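You operate a simulated robot arm through the tools that you are given. There is no shell and no other tool.

The job below is to be done with a simulated robot arm. You get a single attempt, and the scene is never put back.

## Task
Lay the lens from the mat on the nested housing and press it to an even seam.
Fine: slide home for one stroke; pull it out again afterwards.
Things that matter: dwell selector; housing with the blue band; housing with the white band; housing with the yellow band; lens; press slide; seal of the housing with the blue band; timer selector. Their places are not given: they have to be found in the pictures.

It is judged by the outcome, as a careful person would: the job done as asked, and still so three seconds after it is handed in. It fails if anything else is knocked over, pushed out of place, dropped, spilled or broken.

## Robot
A 6-joint arm with a three-finger gripper, fixed in place. Base frame: the origin is on the floor under the middle of its stand, x ahead of it, y to its left, z up. Readings come in cm, rad, newtons and seconds.
It reaches about 121.3 cm from its shoulder. Its first joint turns from -2.897 to 2.897 rad. Payload 4.89 kg.
The TCP is the grasp point between the finger pads, 3 cm short of the fingertips. In the tool frame z runs along the fingers and y along their closing line. The gripper opens to 16.4 cm; its body begins 12.5 cm behind the TCP.
Orientation is told as [roll, pitch, yaw] about the base's x, y, z axes, in that order, counted from this pose: with the fingers straight down and closing along the base's y, the tool's x points along the base's -x, its y along +y and its z along -z.

## Interface
- The arm moves only by the tool move_arm. Its argument "plan" is a list of rows, each an object of numbers (a shift or turn left out is 0, a gripper value left out holds the last): "ax", "ay", "az": the turn, a rotation vector about the base's x, y, z in rad; "tx", "ty", "tz": the shift along the base's x, y, z in cm; "gripper": the gripper command, from -1 (shut) to 1 (fully open), values between in proportion. In form: [{"ax": .., "ay": .., "az": .., "tx": .., "ty": .., "tz": .., "gripper": ..}, ...]. A call has 1 to 20 rows; each row shifts and turns the commanded pose from where the row before left it. Each row takes 0.2 s and may step no farther than 5 cm and 0.15 rad from the row before; otherwise, or with a gripper value out of range, the whole call is refused. Where a pose cannot be reached the arm comes as near as it can. A force on the tool above 40 N (or 10 N above the force at the start of the call, whichever is more), or a blocked arm, ends the call early, and 0.2 s more pass. The fingers move at their own pace (about 10.8 cm/s each) and stop on an object; they squeeze with about 35 N. The grip force told is the motor's: it shows also when the fingers shut on nothing. Time passes only in rows, and 0.2 s behind the last, so rows that do not move let the fingers close. The reply holds the time, the measured pose of the TCP, the force on the tool along the base axes, the opening and the grip force, in the units named above and with some noise, with the torque about the TCP (base axes, N m) and any sound that the robot's microphone picked up.
- Cameras (640 x 400 px; columns grow to the right, rows downward): "scene" is fixed at [38.83, -50.93, 141.83]; the picture's right is [-0.35, -0.94, 0.00], its down [-0.89, 0.33, -0.30] and it looks along [0.28, -0.11, -0.95] (base axes); focal length 214 px, centre (320, 200). "wrist" rides on the gripper at [7.6, -0.2, -15.2] in the tool frame; the picture's right is [0.02, 1.00, 0.00], its down [-0.88, 0.02, -0.47] and it looks along [-0.47, 0.01, 0.88] (tool axes); focal length 247 px, centre (320, 200).
- snapshot(camera): a new picture of that camera. It takes no simulated time.
- slide_trunk(by): moves the trunk up (or, below 0, down) by that many cm; the arm rides with it, the base frame stays. It gives what a move gives, with no picture.
- pixel_to_xyz(camera, pixels): there is no depth. For up to 12 entries [column, row, z] of the newest picture of that camera ("zoom" is the newest enlarged one), the place [x, y] in the base frame at which the ray of that pixel passes the height z, good to about 0.2 cm, but the place of the scene camera against the robot may be out by one fixed shift of up to 2.5 cm in any direction. It takes no simulated time.
- inspect(camera, box): a new picture of the part [left, top, right, bottom] of that camera's present view, enlarged. It takes no simulated time.
- job_done(): hands the job in; it is judged then, once.

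Leave the gripper open and the arm clear of the work at the hand-in unless told otherwise.

The tools are called after "Emit:" as a command line: name --argument value ..., lists and objects as JSON in quotes. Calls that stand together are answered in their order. move_arm: Moves the arm, as the interface text tells. Its arguments: {"type":"object","properties":{"plan":{"type":"array"}},"required":["plan"]} The other tools are called the same way: slide_trunk (by) moves the trunk up or down; snapshot (camera) takes a picture; pixel_to_xyz (camera, pixels) gives the place at which the rays of pixels pass given heights; inspect (camera, box) takes an enlarged picture of a part of a camera's view; job_done () hands the job in.

At the start:

```text
t: 0.0
eef_pos: [57.33, -26.44, 116.56]
tool_rot: [0.001, 0.001, 0.0]
force: [0.3, -0.4, -0.3]
ft_torque: [0.04, 0.02, -0.02]
grip_width: 16.41
grip_force: 0.0
trunk travel left (down, up): [-17.5, 21.5]
```

scene: 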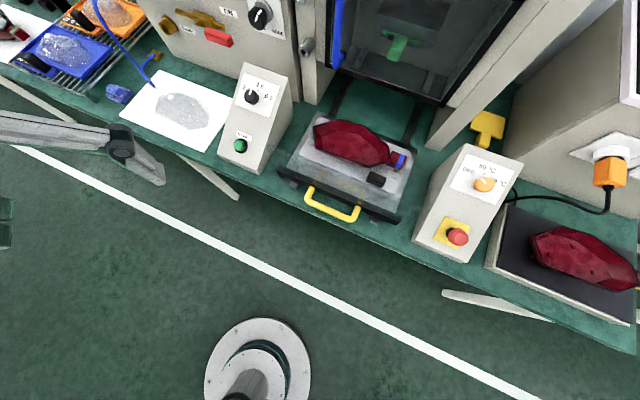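
wrist: 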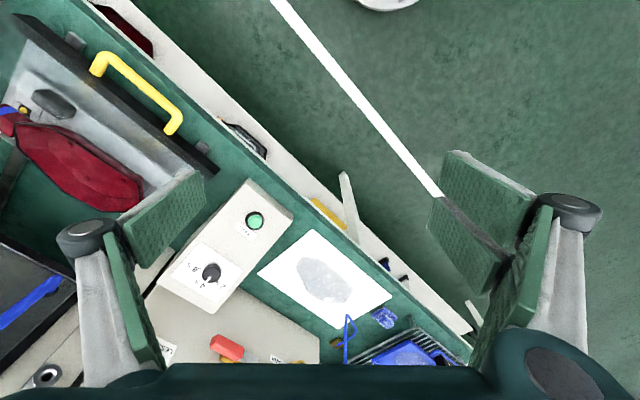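

I'll start with closer views of the work area: the press slide in the middle, the mat with the lens on it (around pixel 180,110), and the control boxes to either side.

Emit:
inspect --camera "scene" --box '[260, 80, 440, 240]'

Emit:
inspect --camera "scene" --box '[100, 50, 300, 190]'

Emit:
inspect --camera "scene" --box '[400, 100, 640, 320]'

Emit:
inspect --camera "scene" --box '[0, 0, 180, 120]'

Emit:
inspect --camera "scene" --box '[140, 0, 320, 100]'

Emit:
inspect --camera "scene" --box '[300, 0, 520, 150]'

```text
2.50 times, centred on (350, 160) of scene
```

zoom: 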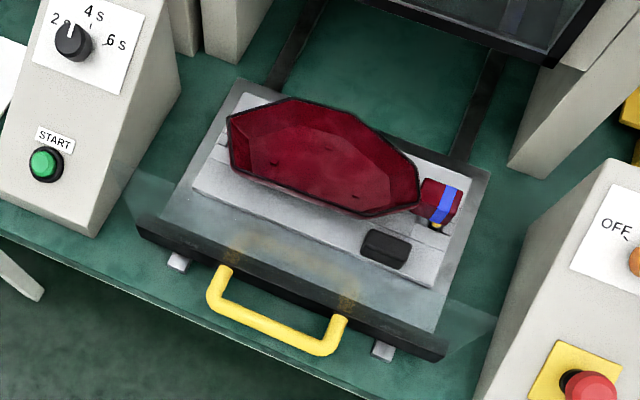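

```text
2.86 times, centred on (200, 120) of scene
```

zoom: 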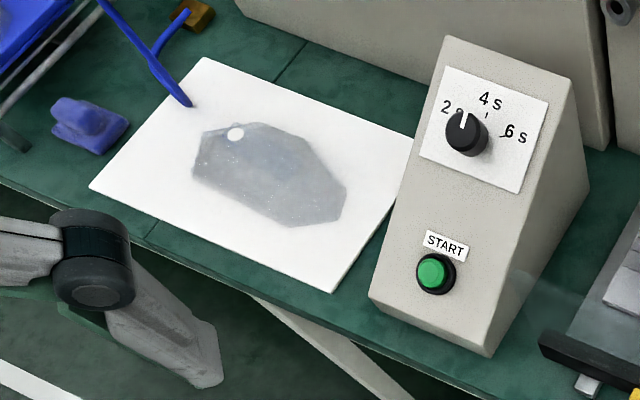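

```text
1.82 times, centred on (520, 210) of scene
```

zoom: 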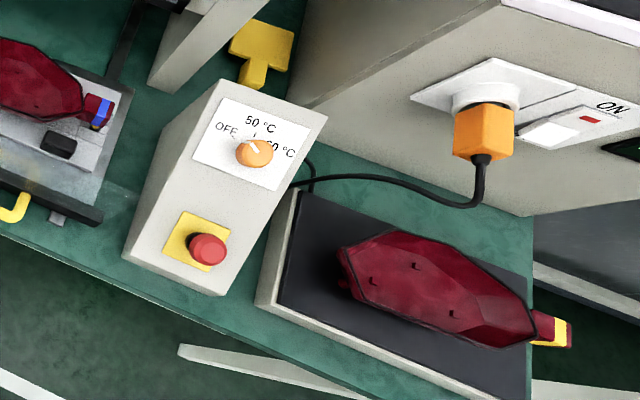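

```text
3.33 times, centred on (90, 60) of scene
```

zoom: 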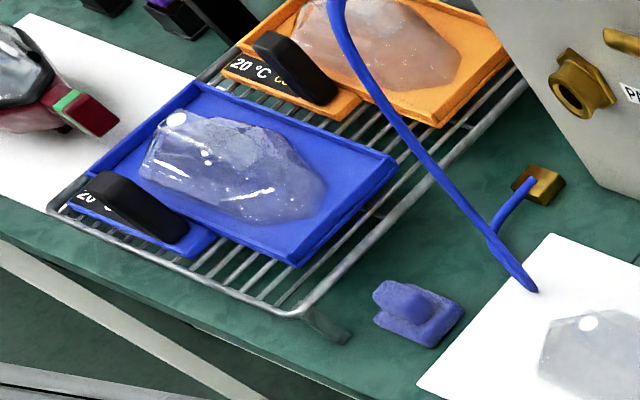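

```text
3.56 times, centred on (230, 50) of scene
```

zoom: 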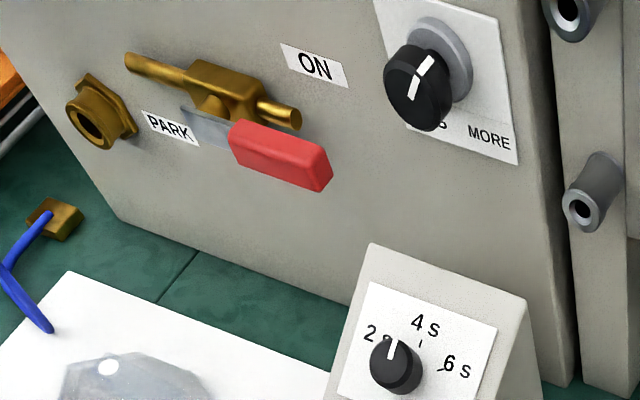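

```text
2.67 times, centred on (410, 75) of scene
```

zoom: 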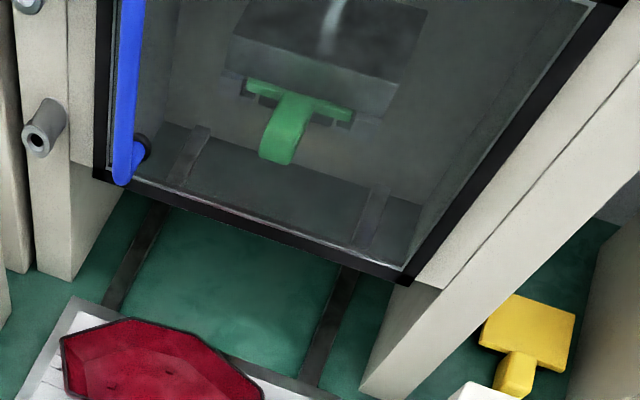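

The mat with a clear lens lies left of the START box. The slide holds a red housing with a blue band, pulled out toward me. I'll check the wrist view in detail before moving.

Emit:
inspect --camera "wrist" --box '[0, 0, 220, 250]'

Emit:
inspect --camera "wrist" --box '[140, 170, 480, 370]'

Emit:
inspect --camera "scene" --box '[215, 0, 315, 60]'

Emit:
inspect --camera "scene" --box '[0, 0, 80, 60]'

Emit:
inspect --camera "scene" --box '[500, 180, 640, 320]'

Emit:
inspect --camera "scene" --box '[540, 80, 640, 200]'

```text
1.60 times, centred on (110, 125) of wrist
```

zoom: 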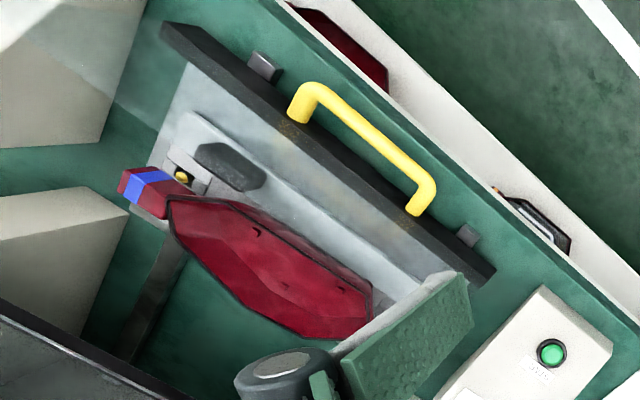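

```text
1.88 times, centred on (310, 270) of wrist
```

zoom: 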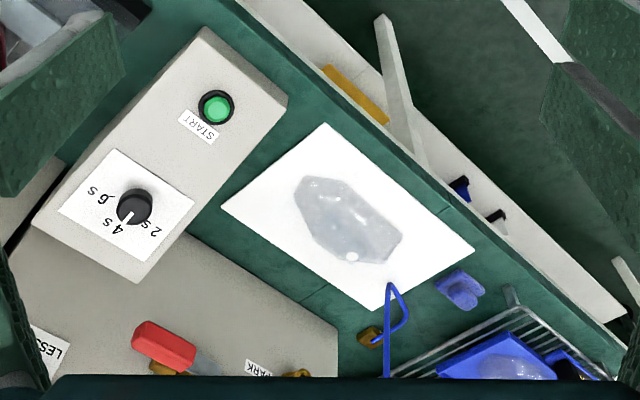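

```text
6.40 times, centred on (265, 30) of scene
```

zoom: 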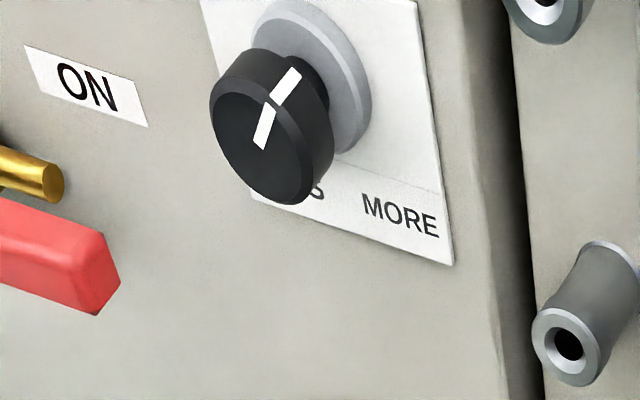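

```text
6.67 times, centred on (40, 30) of scene
```

zoom: 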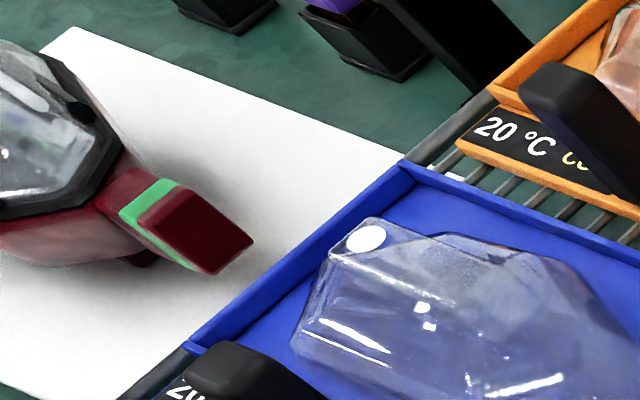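

```text
2.86 times, centred on (570, 250) of scene
```

zoom: 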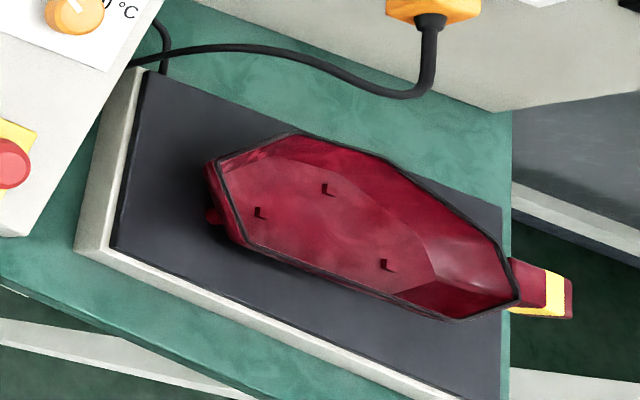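

```text
3.33 times, centred on (590, 140) of scene
```

zoom: 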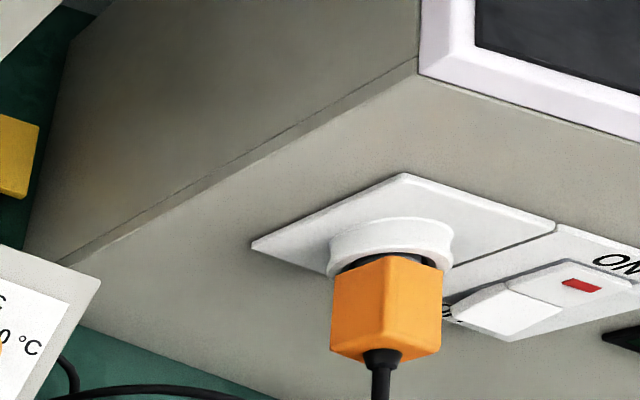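

The START box, mat and lens show in both cameras, so I can get the bench height by triangulating. I'll use the mat corners: wrist pixels (315,230), (258,274), (392,297), (338,328) match scene pixels (204.5,152), (234,97), (120,115), (160,70).

Emit:
pixel_to_xyz --camera "wrist" --pixels '[[315.3, 230, 75], [315.3, 230, 80], [257.9, 273.7, 75], [257.9, 273.7, 80], [391.9, 296.6, 75], [391.9, 296.6, 80], [337.7, 328.5, 75], [337.7, 328.5, 80], [253, 221, 85], [253, 221, 87]]'

Emit:
pixel_to_xyz --camera "scene" --pixels '[[204.5, 152.2, 75], [204.5, 152.2, 80], [233.6, 97.3, 75], [233.6, 97.3, 80], [119.6, 115.5, 75], [119.6, 115.5, 80], [159.8, 70, 75], [159.8, 70, 80], [240, 145, 85], [240, 145, 87]]'

```text
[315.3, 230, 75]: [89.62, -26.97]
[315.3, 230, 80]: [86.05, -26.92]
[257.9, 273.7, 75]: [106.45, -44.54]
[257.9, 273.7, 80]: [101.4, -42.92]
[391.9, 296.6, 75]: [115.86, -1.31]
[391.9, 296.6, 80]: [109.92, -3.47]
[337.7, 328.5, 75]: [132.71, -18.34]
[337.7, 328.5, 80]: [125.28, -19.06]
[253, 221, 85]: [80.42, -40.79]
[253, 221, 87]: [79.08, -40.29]
```

```text
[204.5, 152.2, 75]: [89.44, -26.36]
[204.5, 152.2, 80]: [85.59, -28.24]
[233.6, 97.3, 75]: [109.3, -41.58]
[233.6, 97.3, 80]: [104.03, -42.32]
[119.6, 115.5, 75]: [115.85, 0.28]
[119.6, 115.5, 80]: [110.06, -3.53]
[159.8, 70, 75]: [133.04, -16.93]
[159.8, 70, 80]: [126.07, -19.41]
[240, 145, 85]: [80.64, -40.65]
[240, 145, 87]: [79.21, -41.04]
```

The bench front edge runs at about 45° in the base frame, and its top is roughly 75–80 cm high. Next I'll move the wrist camera forward, staying high, to look at the mat and the lens.

Emit:
move_arm --plan '[{"tx": 4, "ty": 0.5, "gripper": 1}, {"tx": 4, "ty": 0.5}, {"tx": 4, "ty": 0.5}, {"tx": 4, "ty": 0.5}, {"tx": 4, "ty": 0.5}]'

Emit:
snapshot --camera "wrist"

Emit:
snapshot --camera "scene"

```text
t: 1.2
eef_pos: [77.28, -23.79, 116.74]
tool_rot: [0.0, 0.001, 0.0]
force: [-2.3, 0.1, 1.0]
ft_torque: [-0.06, -0.21, -0.04]
grip_width: 16.39
grip_force: 0.0
trunk travel left (down, up): [-17.5, 21.5]
```

```text
taken
```

wrist: 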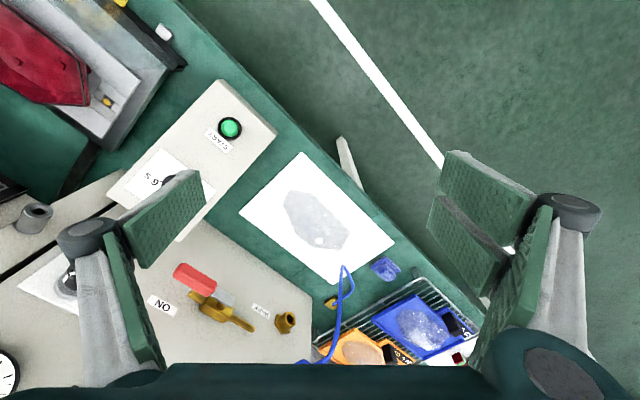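

```text
taken
```

scene: 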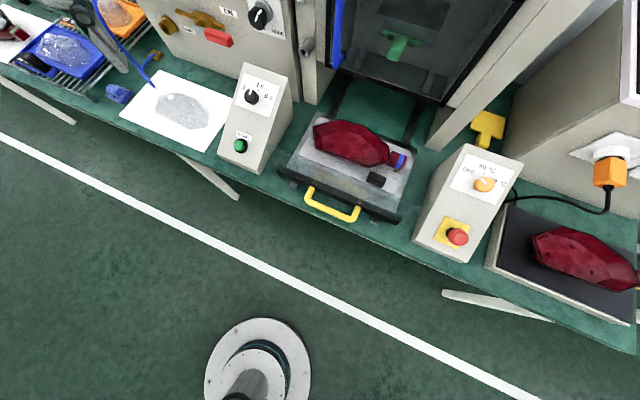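

The lens sits at wrist pixel (315,220), and the panel shows its valve and knobs. I'll enlarge these.

Emit:
inspect --camera "wrist" --box '[230, 145, 410, 285]'

Emit:
inspect --camera "wrist" --box '[0, 200, 310, 380]'

Emit:
inspect --camera "wrist" --box '[300, 240, 500, 375]'

Emit:
inspect --camera "wrist" --box '[0, 0, 200, 150]'

```text
2.86 times, centred on (320, 215) of wrist
```

zoom: 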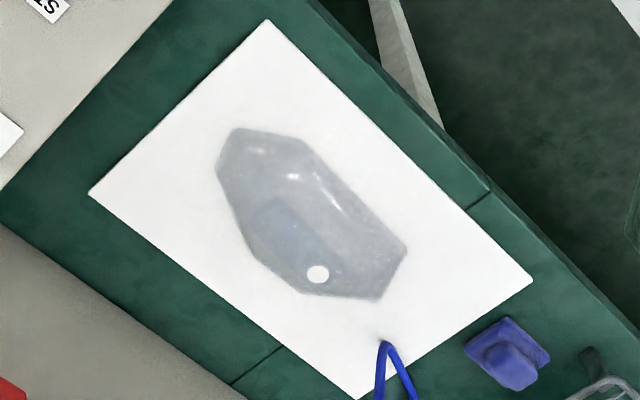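

```text
2.06 times, centred on (155, 290) of wrist
```

zoom: 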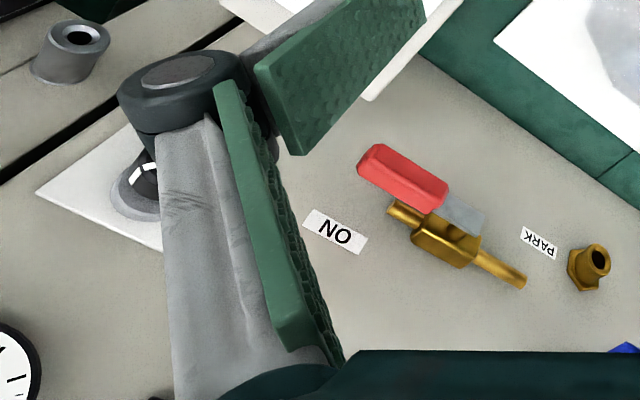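

```text
2.96 times, centred on (400, 308) of wrist
```

zoom: 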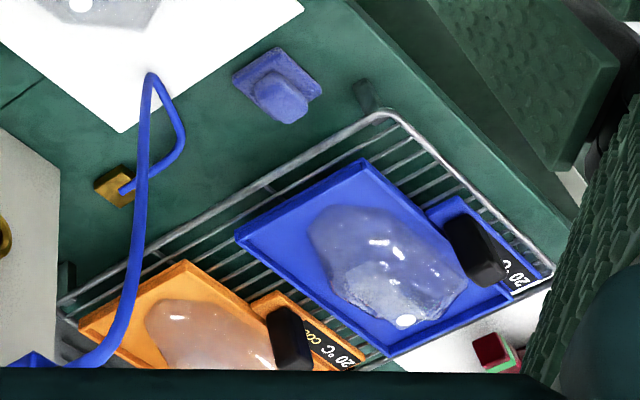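

```text
2.67 times, centred on (100, 75) of wrist
```

zoom: 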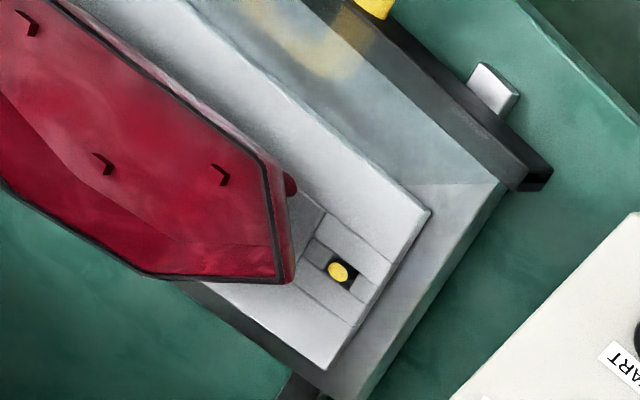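

The lens carries a white dot near one end. The nest has a slot with a yellow pin on its left, and the housing's blue-banded tab sits in the right slot. Next I need to read the panel with the timer selector. I'll turn the camera to face the bench (yaw −45°) and tilt it up.

Emit:
move_arm --plan '[{"az": -0.131, "tx": -1}, {"az": -0.131, "tx": -1}, {"az": -0.131, "tx": -1}, {"az": -0.131}, {"az": -0.131}, {"az": -0.131}, {"ax": -0.09, "ay": -0.09}, {"ax": -0.09, "ay": -0.09}, {"ax": -0.09, "ay": -0.09}, {"ax": -0.09, "ay": -0.09}, {"ax": -0.09, "ay": -0.09}]'

Emit:
snapshot --camera "wrist"

```text
t: 3.6
eef_pos: [74.47, -23.82, 116.54]
tool_rot: [0.004, -0.639, -0.788]
force: [-0.3, -0.3, 0.9]
ft_torque: [0.05, 0.02, -0.02]
grip_width: 16.39
grip_force: 0.0
trunk travel left (down, up): [-17.5, 21.5]
```

```text
taken
```

wrist: 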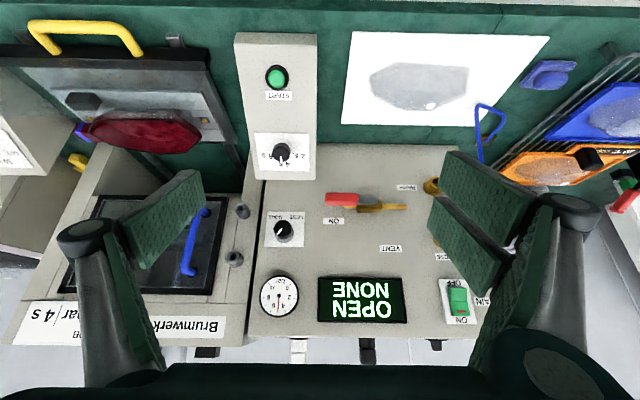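

The display reads "OPEN NONE", there's a gauge, and the press carries a plate with something like "… bar 4 s". I'll enlarge each of these.

Emit:
inspect --camera "wrist" --box '[0, 290, 260, 390]'

Emit:
inspect --camera "wrist" --box '[240, 150, 480, 330]'

Emit:
inspect --camera "wrist" --box '[220, 30, 340, 180]'

Emit:
inspect --camera "wrist" --box '[0, 10, 240, 200]'

Emit:
inspect --camera "wrist" --box '[330, 20, 640, 220]'

```text
2.46 times, centred on (130, 340) of wrist
```

zoom: 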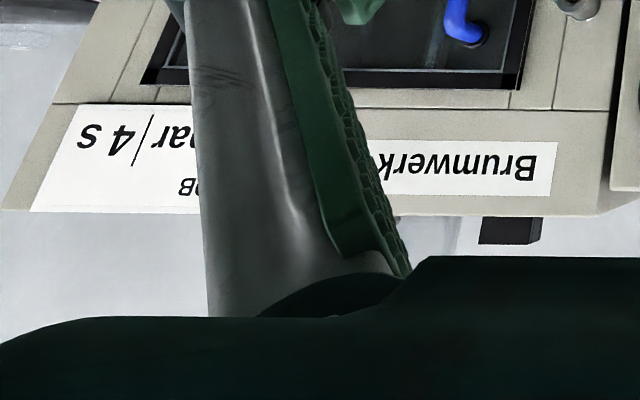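

```text
2.22 times, centred on (360, 240) of wrist
```

zoom: 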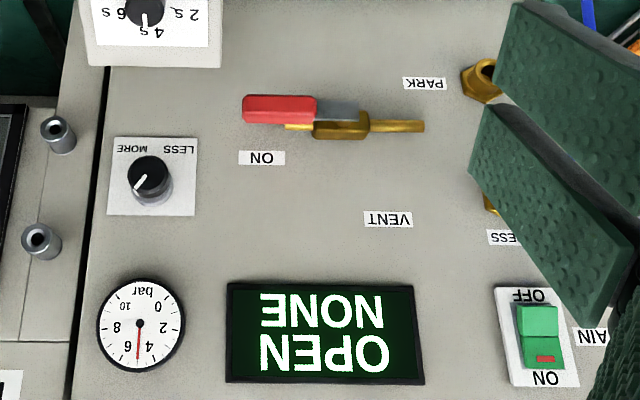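

```text
2.67 times, centred on (280, 105) of wrist
```

zoom: 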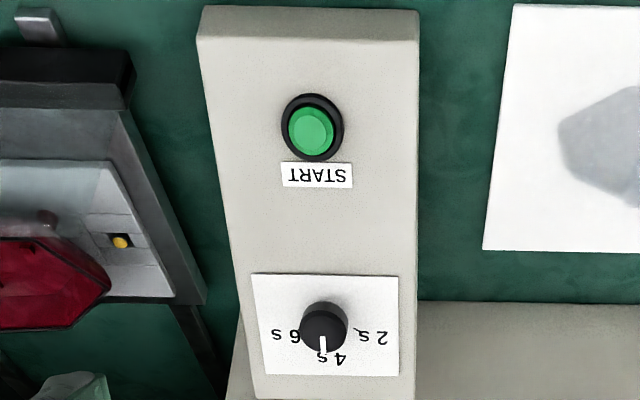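

```text
2.11 times, centred on (120, 105) of wrist
```

zoom: 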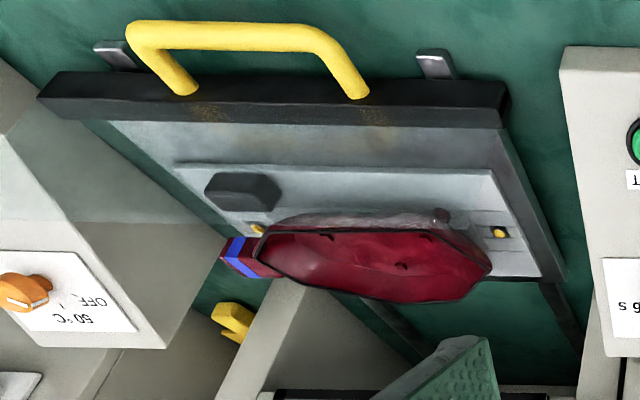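

```text
2.00 times, centred on (485, 120) of wrist
```

zoom: 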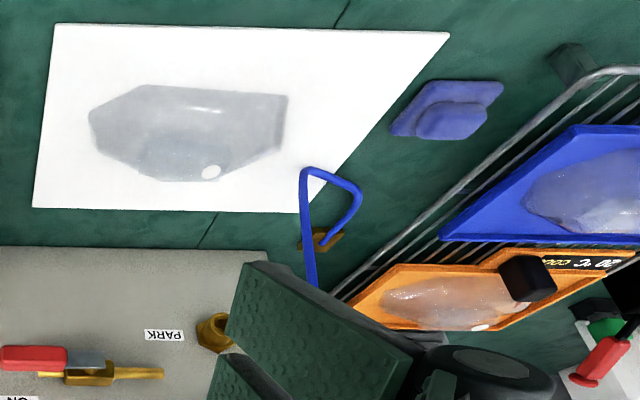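

The dwell knob seems to point at or near "4 s", the gauge reads about 5 bar, and the press plate says "… bar | 4 s". I'll slide sideways along the bench for an unobstructed look at the plate, the press and the nest.

Emit:
move_arm --plan '[{"tx": -3.5, "ty": -3.5}, {"tx": -3.5, "ty": -3.5}, {"tx": -3.5, "ty": -3.5}, {"tx": -3.5, "ty": -3.5}]'

Emit:
snapshot --camera "wrist"

Emit:
inspect --camera "wrist" --box '[200, 180, 440, 370]'

Emit:
inspect --camera "wrist" --box '[130, 0, 400, 180]'

```text
t: 4.6
eef_pos: [60.43, -37.65, 116.34]
tool_rot: [0.0, -0.636, -0.784]
force: [0.4, 0.4, -1.2]
ft_torque: [-0.07, 0.06, -0.09]
grip_width: 16.41
grip_force: 0.0
trunk travel left (down, up): [-17.5, 21.5]
```

```text
taken
```

wrist: 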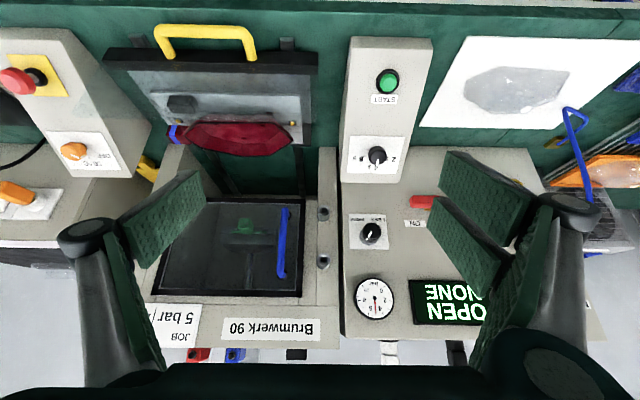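

```text
2.11 times, centred on (320, 275) of wrist
```

zoom: 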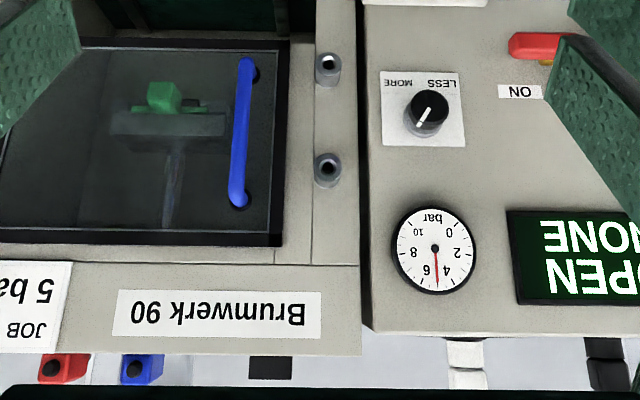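

```text
2.22 times, centred on (265, 90) of wrist
```

zoom: 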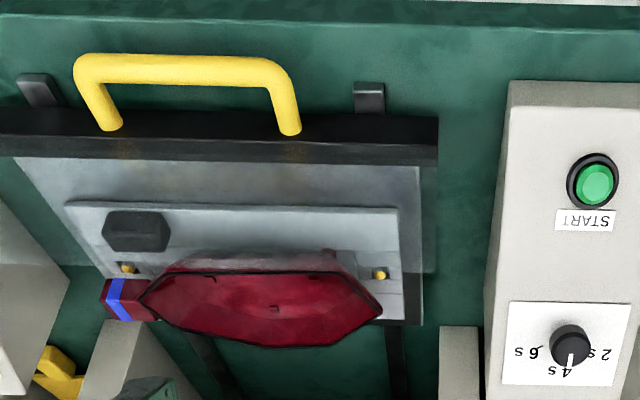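

The plate reads "JOB 5 bar / 4 s" and the gauge shows about 5 bar. I'll carry on along the bench to see the right-hand machine, the hot plate and the rest of the plate.

Emit:
move_arm --plan '[{"tx": -3.5, "ty": -3.5}, {"tx": -3.5, "ty": -3.5}, {"tx": -3.5, "ty": -3.5}, {"tx": -3.5, "ty": -3.5}, {"tx": -3.5, "ty": -3.5}]'

Emit:
snapshot --camera "wrist"

Emit:
inspect --camera "wrist" --box '[0, 0, 240, 200]'

Emit:
inspect --camera "wrist" --box '[0, 150, 240, 370]'

Emit:
inspect --camera "wrist" --box '[180, 200, 480, 380]'

Emit:
inspect --camera "wrist" --box '[270, 0, 480, 160]'

```text
t: 5.8
eef_pos: [42.86, -55.32, 116.48]
tool_rot: [0.0, -0.637, -0.786]
force: [0.2, 1.1, 0.3]
ft_torque: [-0.11, 0.08, -0.08]
grip_width: 16.4
grip_force: 0.2
trunk travel left (down, up): [-17.5, 21.5]
```

```text
taken
```

wrist: 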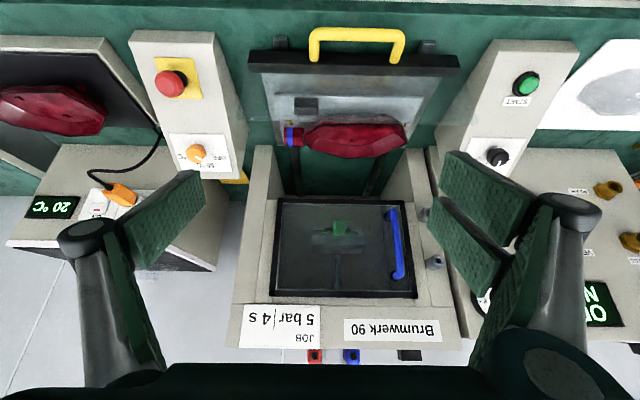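

```text
2.00 times, centred on (120, 100) of wrist
```

zoom: 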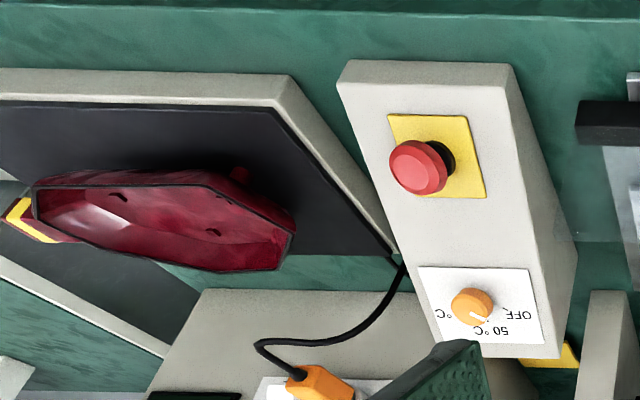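

```text
1.82 times, centred on (120, 260) of wrist
```

zoom: 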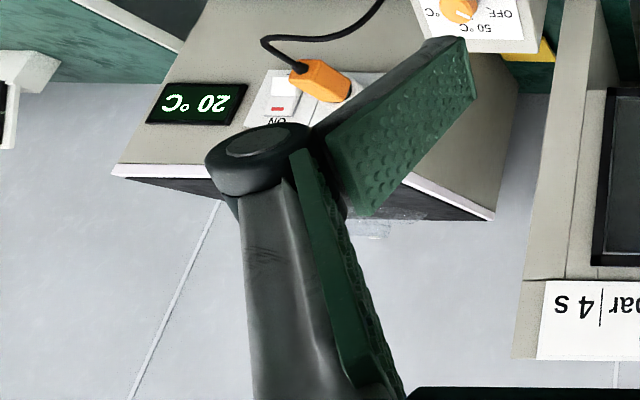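

```text
2.13 times, centred on (330, 290) of wrist
```

zoom: 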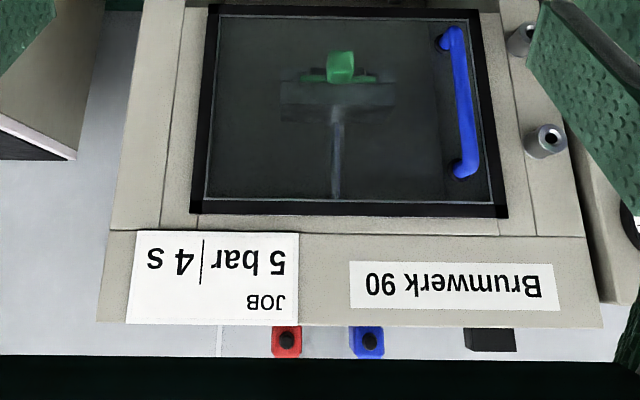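

```text
2.50 times, centred on (375, 80) of wrist
```

zoom: 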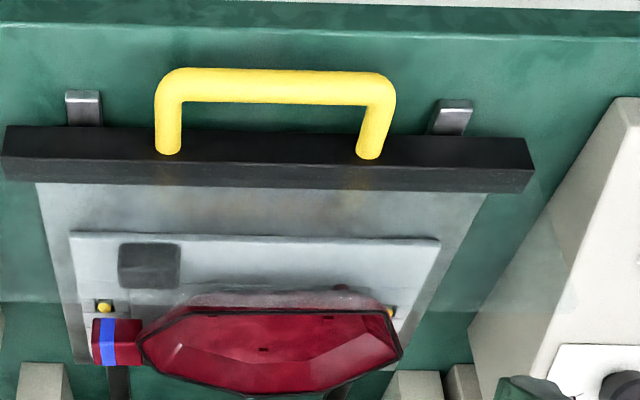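

Reading upside down, the plate says "JOB 5 bar | 4 s", and the hot-plate display says 20 °C. Next I'll level the gripper and look straight down at the nest, the housing and its seal.

Emit:
move_arm --plan '[{"ax": 0.09, "ay": 0.09, "tx": 3, "ty": -2}, {"ax": 0.09, "ay": 0.09, "tx": 3, "ty": -2}, {"ax": 0.09, "ay": 0.09, "tx": 3, "ty": -2}, {"ax": 0.09, "ay": 0.09, "tx": 3, "ty": -2}, {"ax": 0.09, "ay": 0.09, "tx": 3, "ty": -2, "tz": -3}, {"tx": 1.5, "ty": -1.5, "tz": -4}, {"tz": -4}, {"tz": -3}]'

Emit:
snapshot --camera "wrist"

Emit:
snapshot --camera "scene"

```text
t: 7.6
eef_pos: [59.34, -66.81, 102.62]
tool_rot: [-0.001, -0.001, -0.787]
force: [0.3, 0.7, 0.7]
ft_torque: [-0.07, -0.04, 0.01]
grip_width: 16.42
grip_force: 0.1
trunk travel left (down, up): [-17.5, 21.5]
```

```text
taken
```

wrist: 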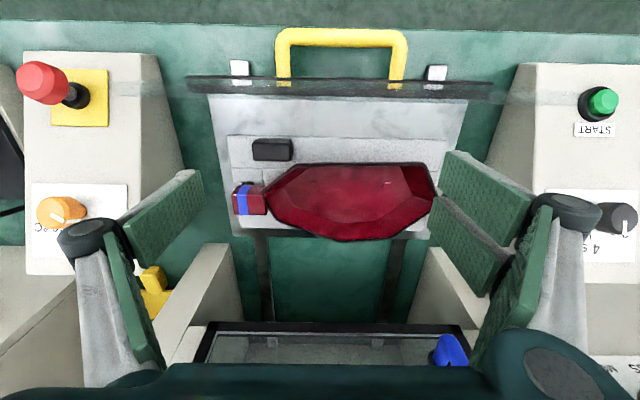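

```text
taken
```

scene: 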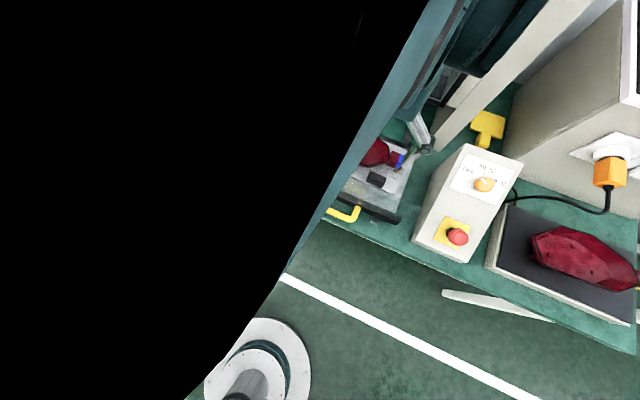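

I can see a faint translucent band running between the two boxes, across the slide front. I'll enlarge it along with the housing.

Emit:
inspect --camera "wrist" --box '[190, 120, 470, 280]'

Emit:
inspect --camera "wrist" --box '[120, 20, 560, 280]'

Emit:
inspect --camera "wrist" --box '[0, 50, 200, 230]'

Emit:
inspect --camera "wrist" --box '[500, 50, 640, 280]'

Emit:
inspect --camera "wrist" --box '[180, 220, 500, 380]'

```text
2.29 times, centred on (330, 200) of wrist
```

zoom: 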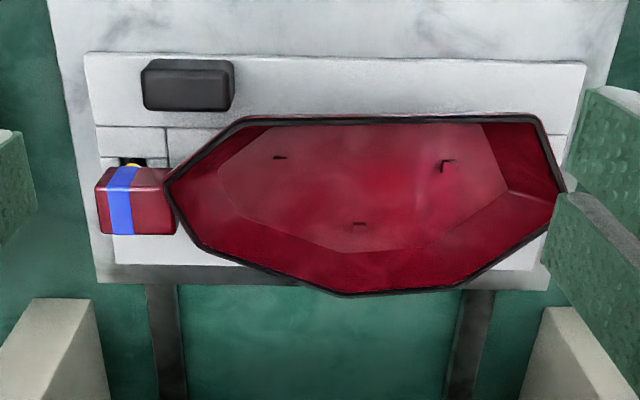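

```text
1.45 times, centred on (340, 150) of wrist
```

zoom: 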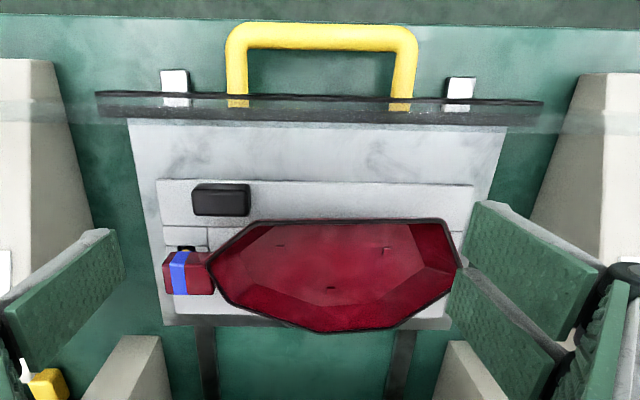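

```text
2.22 times, centred on (100, 140) of wrist
```

zoom: 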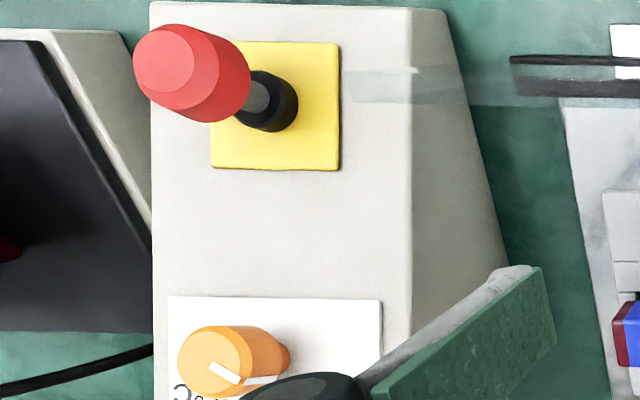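

```text
1.74 times, centred on (570, 165) of wrist
```

zoom: 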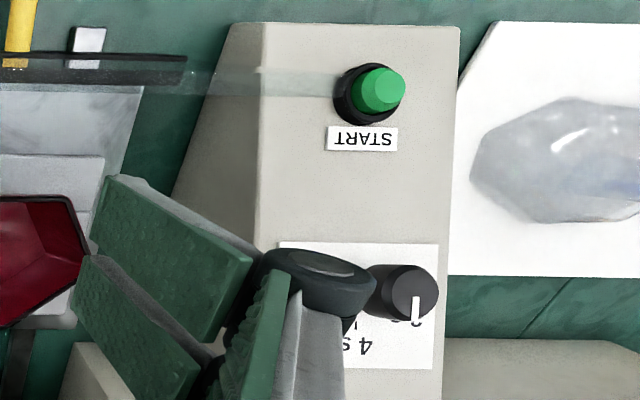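

```text
2.00 times, centred on (340, 300) of wrist
```

zoom: 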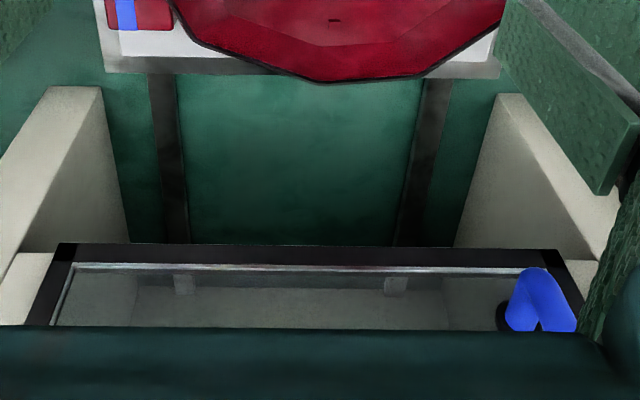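

The clear pane stands on the slide's front bar, between the handle and the nest. The housing shows three dark pegs inside and a continuous black seal around its rim. Next I'll move over the mat to look closely at the lens, staying high on the way.

Emit:
move_arm --plan '[{"tz": 5}, {"tz": 5}, {"tx": 2.5, "ty": 4.3}, {"tx": 2.5, "ty": 4.3}, {"tx": 2.5, "ty": 4.3}, {"tx": 2.5, "ty": 4.3}, {"tx": 2.5, "ty": 4.3}, {"tx": 2.5, "ty": 4.3}, {"tx": 2.5, "ty": 4.3}, {"tx": 2.5, "ty": 4.3}, {"tx": 2.5, "ty": 4.3}, {"tx": 2.5, "ty": 4.3}, {"tx": 2.5, "ty": 4.3}, {"tx": 2.5, "ty": 4.3}, {"tz": -3}, {"tz": -3}]'

Emit:
snapshot --camera "wrist"

Emit:
inspect --camera "wrist" --box '[180, 60, 460, 260]'

```text
t: 11.0
eef_pos: [89.36, -15.03, 106.55]
tool_rot: [-0.002, -0.001, -0.785]
force: [-1.0, 0.8, 1.6]
ft_torque: [-0.13, -0.17, -0.02]
grip_width: 16.39
grip_force: 0.1
trunk travel left (down, up): [-17.5, 21.5]
```

```text
taken
```

wrist: 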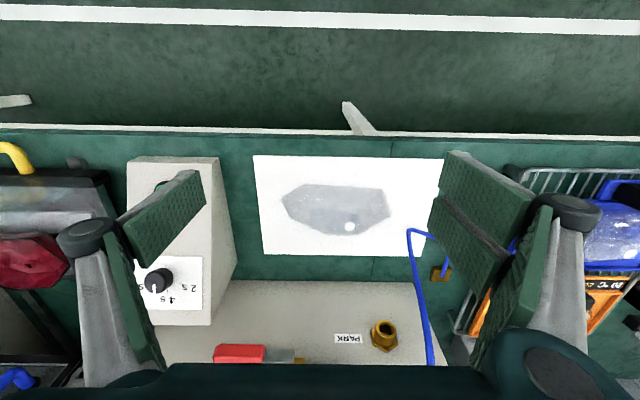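

```text
2.00 times, centred on (320, 160) of wrist
```

zoom: 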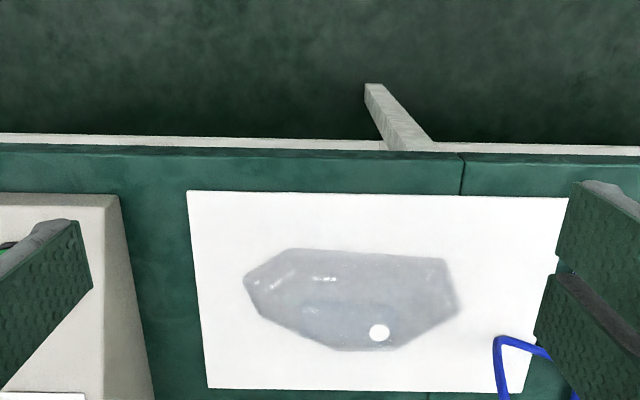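

The lens outline matches the housing's: the long straight edge faces the robot and the pointed end is on the left. It's rotated only a few degrees. I'll zoom in on the lens and the dwell selector from here.

Emit:
inspect --camera "wrist" --box '[110, 230, 230, 330]'

Emit:
inspect --camera "wrist" --box '[265, 165, 415, 255]'

Emit:
pixel_to_xyz --camera "wrist" --pixels '[[253.5, 155.5, 75], [253.5, 155.5, 80], [263.5, 254, 75], [263.5, 254, 80], [442.5, 159, 75], [442.5, 159, 80]]'

```text
4.00 times, centred on (170, 280) of wrist
```

zoom: 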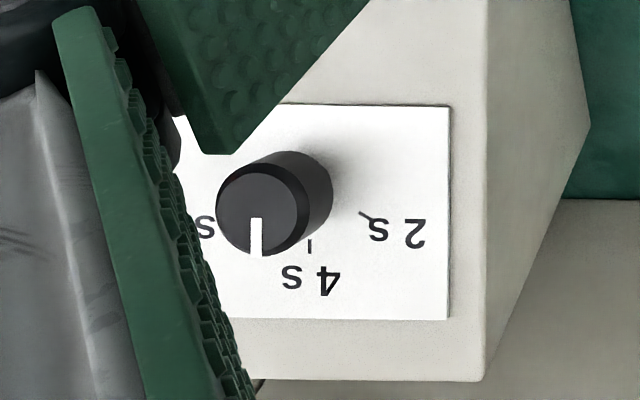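

```text
4.27 times, centred on (340, 210) of wrist
```

zoom: 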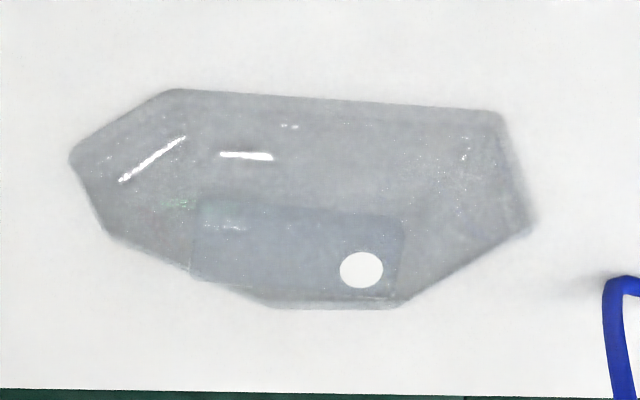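

```text
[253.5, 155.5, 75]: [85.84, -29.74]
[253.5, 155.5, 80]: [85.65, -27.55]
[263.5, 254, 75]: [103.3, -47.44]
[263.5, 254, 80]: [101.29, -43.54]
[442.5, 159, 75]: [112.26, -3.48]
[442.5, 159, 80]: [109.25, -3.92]
```

The dwell pointer lines up with the "4 s" tick, so it already matches the plate (4 s), and the gauge agrees at 5 bar. Two views put the mat at z ≈ 81. Now I'll convert the lens corners to metres-frame positions.

Emit:
pixel_to_xyz --camera "wrist" --pixels '[[281.9, 199.9, 81.5], [305.3, 184.2, 81.5], [382.2, 189.4, 81.5], [389.2, 217.5, 81.5], [359.9, 234.6, 81.5], [327.1, 234.6, 81.5], [290.8, 218.2, 81.5], [349.5, 226.4, 81.5], [253.5, 155.5, 81], [442.5, 159, 81], [263.5, 254, 81], [320, 200, 81]]'

```text
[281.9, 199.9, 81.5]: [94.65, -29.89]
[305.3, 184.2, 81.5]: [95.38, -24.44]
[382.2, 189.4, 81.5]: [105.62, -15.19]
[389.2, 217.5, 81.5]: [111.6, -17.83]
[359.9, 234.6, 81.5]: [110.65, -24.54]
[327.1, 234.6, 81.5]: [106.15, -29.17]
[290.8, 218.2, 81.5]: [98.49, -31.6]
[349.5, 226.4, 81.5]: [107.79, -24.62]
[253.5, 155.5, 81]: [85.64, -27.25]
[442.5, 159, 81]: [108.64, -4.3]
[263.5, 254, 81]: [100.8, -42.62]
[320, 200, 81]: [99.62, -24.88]
```

In bench coordinates the lens measures about 20.5 × 11 cm, with its long axis along the bench. I plan to grip it across the 11 cm width: two fingers on the long near edge and the single finger on the far edge. That needs a yaw of +45°, so I'll rotate here at this safe height.

Emit:
move_arm --plan '[{"az": 0.131}, {"az": 0.131}, {"az": 0.131}, {"az": 0.131}, {"az": 0.131}, {"az": 0.131}, {"az": 0.131}, {"az": 0.131}, {"az": 0.131}, {"az": 0.131}, {"az": 0.131}, {"az": 0.131}]'

Emit:
snapshot --camera "wrist"

Emit:
snapshot --camera "scene"

```text
t: 13.6
eef_pos: [89.35, -15.18, 106.51]
tool_rot: [0.0, 0.0, 0.789]
force: [-0.1, -1.5, -0.2]
ft_torque: [0.01, 0.0, -0.02]
grip_width: 16.41
grip_force: 0.1
trunk travel left (down, up): [-17.5, 21.5]
```

```text
taken
```

wrist: 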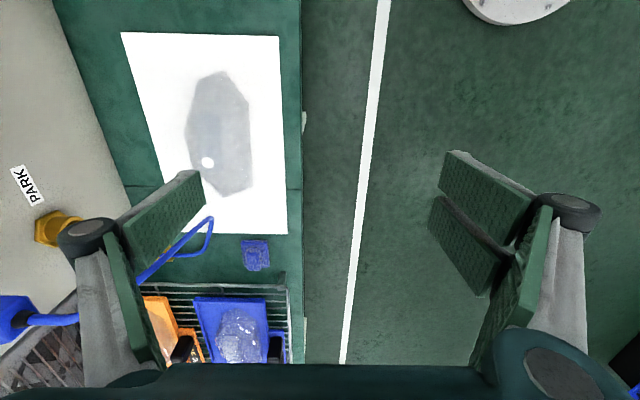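

```text
taken
```

scene: 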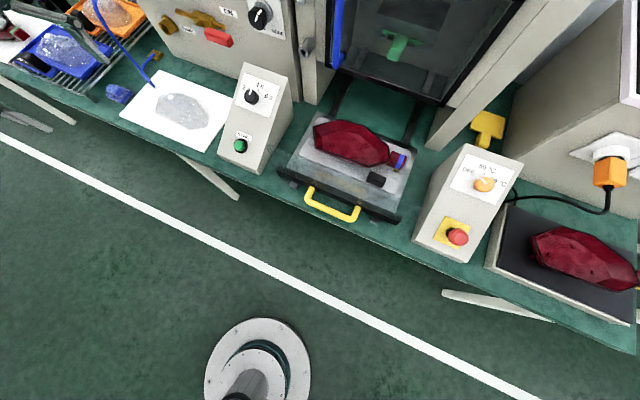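

From here the brass PARK nut triangulates to well behind the mat, so there's plenty of clearance to the panel. I'll move above the lens and check that the arm can reach that far out.

Emit:
move_arm --plan '[{"tx": 3.06, "ty": -1.6, "tz": -1.3, "gripper": 0.75}, {"tx": 3.06, "ty": -1.6, "tz": -1.3}, {"tx": 3.06, "ty": -1.6, "tz": -1.3}, {"tx": 3.06, "ty": -1.6, "tz": -1.3, "az": -0.05}, {"tx": 3.06, "ty": -1.6, "tz": -1.3}]'

Emit:
snapshot --camera "wrist"

Emit:
inspect --camera "wrist" --box '[200, 0, 440, 200]'

Emit:
snapshot --camera "scene"

```text
t: 14.8
eef_pos: [104.6, -23.25, 99.98]
tool_rot: [0.0, 0.0, 0.738]
force: [-1.9, 0.8, 1.1]
ft_torque: [-0.11, -0.14, 0.0]
grip_width: 14.35
grip_force: 0.0
trunk travel left (down, up): [-17.5, 21.5]
```

```text
taken
```

wrist: 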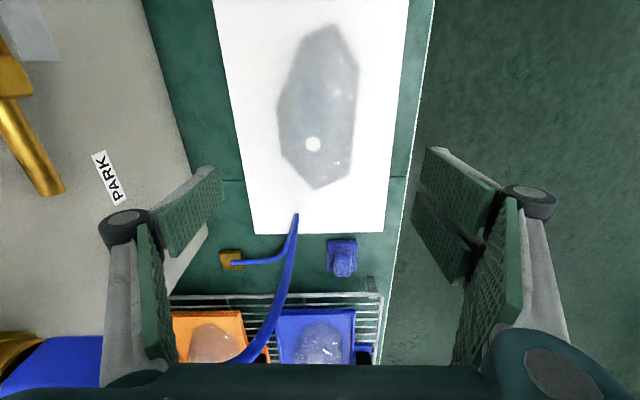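

```text
2.00 times, centred on (320, 100) of wrist
```

zoom: 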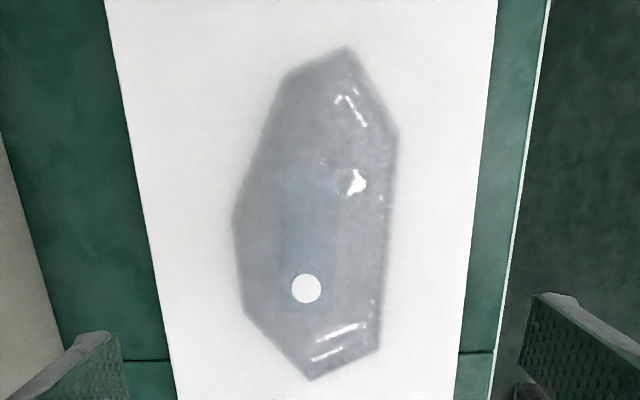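

```text
taken
```

scene: 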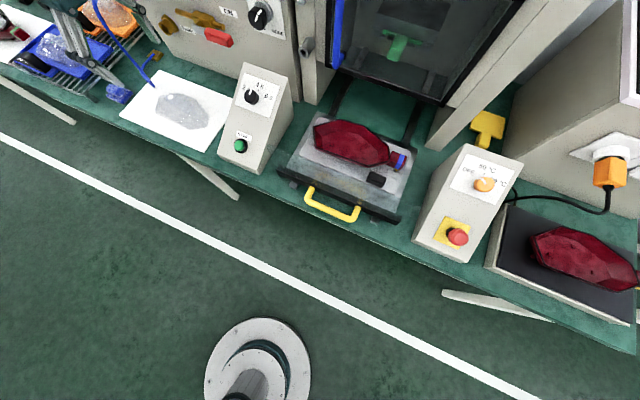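

The arm reached it exactly. In this view the lens corners are at about (334,24), (359,67), (349,174), (316,190), (281,155), (277,107) and (301,37). I'll compute their coordinates.

Emit:
pixel_to_xyz --camera "wrist" --pixels '[[334, 24, 81.5], [359, 67.5, 81.5], [349, 174, 81.5], [316, 190, 81.5], [281.5, 155, 81.5], [277.5, 107.5, 81.5], [301.5, 37.5, 81.5], [313, 144.5, 81.5], [322, 131, 81.5], [429, 69, 81], [382, 231, 81], [254, 234, 81]]'

Emit:
inspect --camera "wrist" --box '[260, 10, 380, 200]'

```text
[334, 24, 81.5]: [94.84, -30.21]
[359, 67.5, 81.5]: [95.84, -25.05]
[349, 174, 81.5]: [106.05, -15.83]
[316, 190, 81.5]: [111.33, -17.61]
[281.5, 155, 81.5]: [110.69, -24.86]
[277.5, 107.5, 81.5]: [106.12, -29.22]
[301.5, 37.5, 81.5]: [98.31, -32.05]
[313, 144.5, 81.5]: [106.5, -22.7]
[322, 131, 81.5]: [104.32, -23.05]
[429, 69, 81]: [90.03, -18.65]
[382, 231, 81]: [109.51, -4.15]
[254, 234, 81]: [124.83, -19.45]
```

```text
2.11 times, centred on (320, 105) of wrist
```

zoom: 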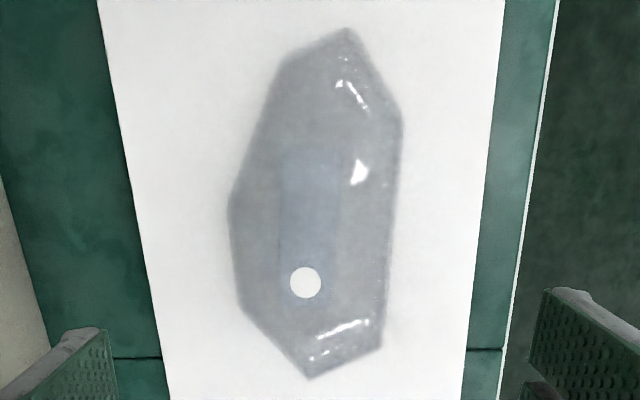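

The lens outline is consistent between the two views. The raised dot shows the dome is up, about 3.5 cm tall. The grip point goes at about (104.2, −23.9). I'll lower to just above the mat with the fingers well clear on either side, then check.

Emit:
move_arm --plan '[{"tx": -0.4, "ty": -0.65, "tz": -3}, {"tz": -3}, {"tz": -3}, {"tz": -3}, {"tz": -2}]'

Emit:
snapshot --camera "wrist"

Emit:
snapshot --camera "scene"

```text
t: 16.0
eef_pos: [104.22, -23.89, 86.04]
tool_rot: [-0.001, 0.001, 0.737]
force: [-0.1, 1.2, 0.6]
ft_torque: [0.01, -0.03, -0.01]
grip_width: 14.36
grip_force: 0.0
trunk travel left (down, up): [-17.5, 21.5]
```

```text
taken
```

wrist: 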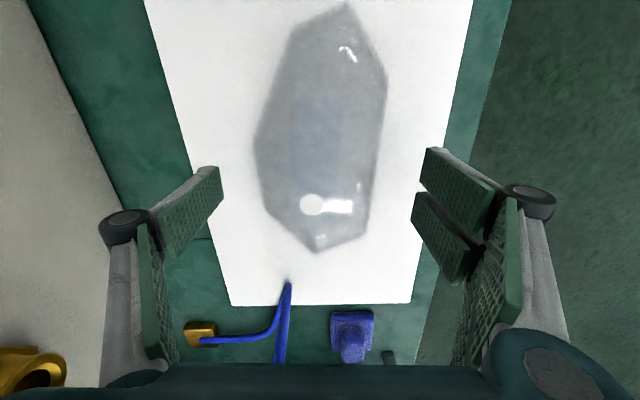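

```text
taken
```

scene: 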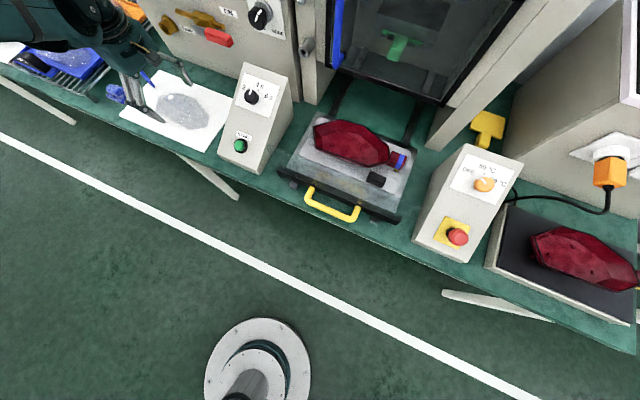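

The fingers straddle the lens with room on both sides and there's no contact force. I'll lower the last bit so the tips are just above the mat, about 3 mm clear.

Emit:
move_arm --plan '[{"tz": -1.0}, {"tz": -0.7}]'

Emit:
inspect --camera "scene" --box '[80, 30, 260, 170]'

Emit:
snapshot --camera "wrist"

```text
t: 16.6
eef_pos: [104.15, -23.76, 84.39]
tool_rot: [-0.001, 0.001, 0.735]
force: [-0.2, 0.2, 1.1]
ft_torque: [-0.01, -0.03, -0.02]
grip_width: 14.34
grip_force: 0.1
trunk travel left (down, up): [-17.5, 21.5]
```

```text
2.86 times, centred on (170, 100) of scene
```

zoom: 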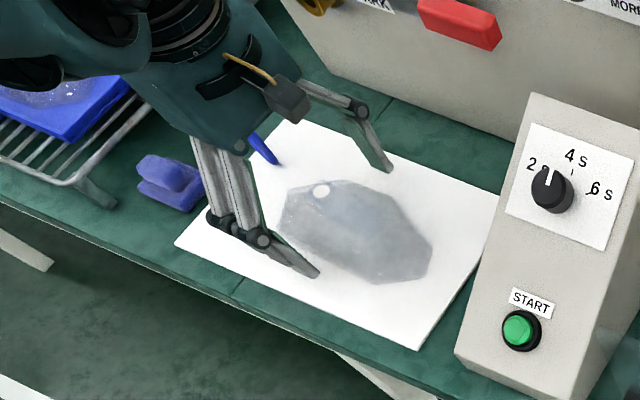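

```text
taken
```

wrist: 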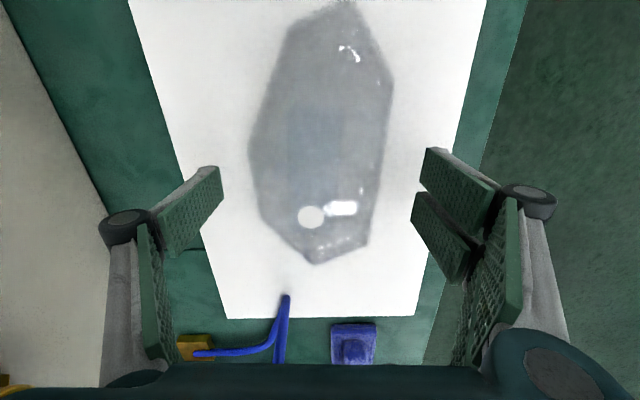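

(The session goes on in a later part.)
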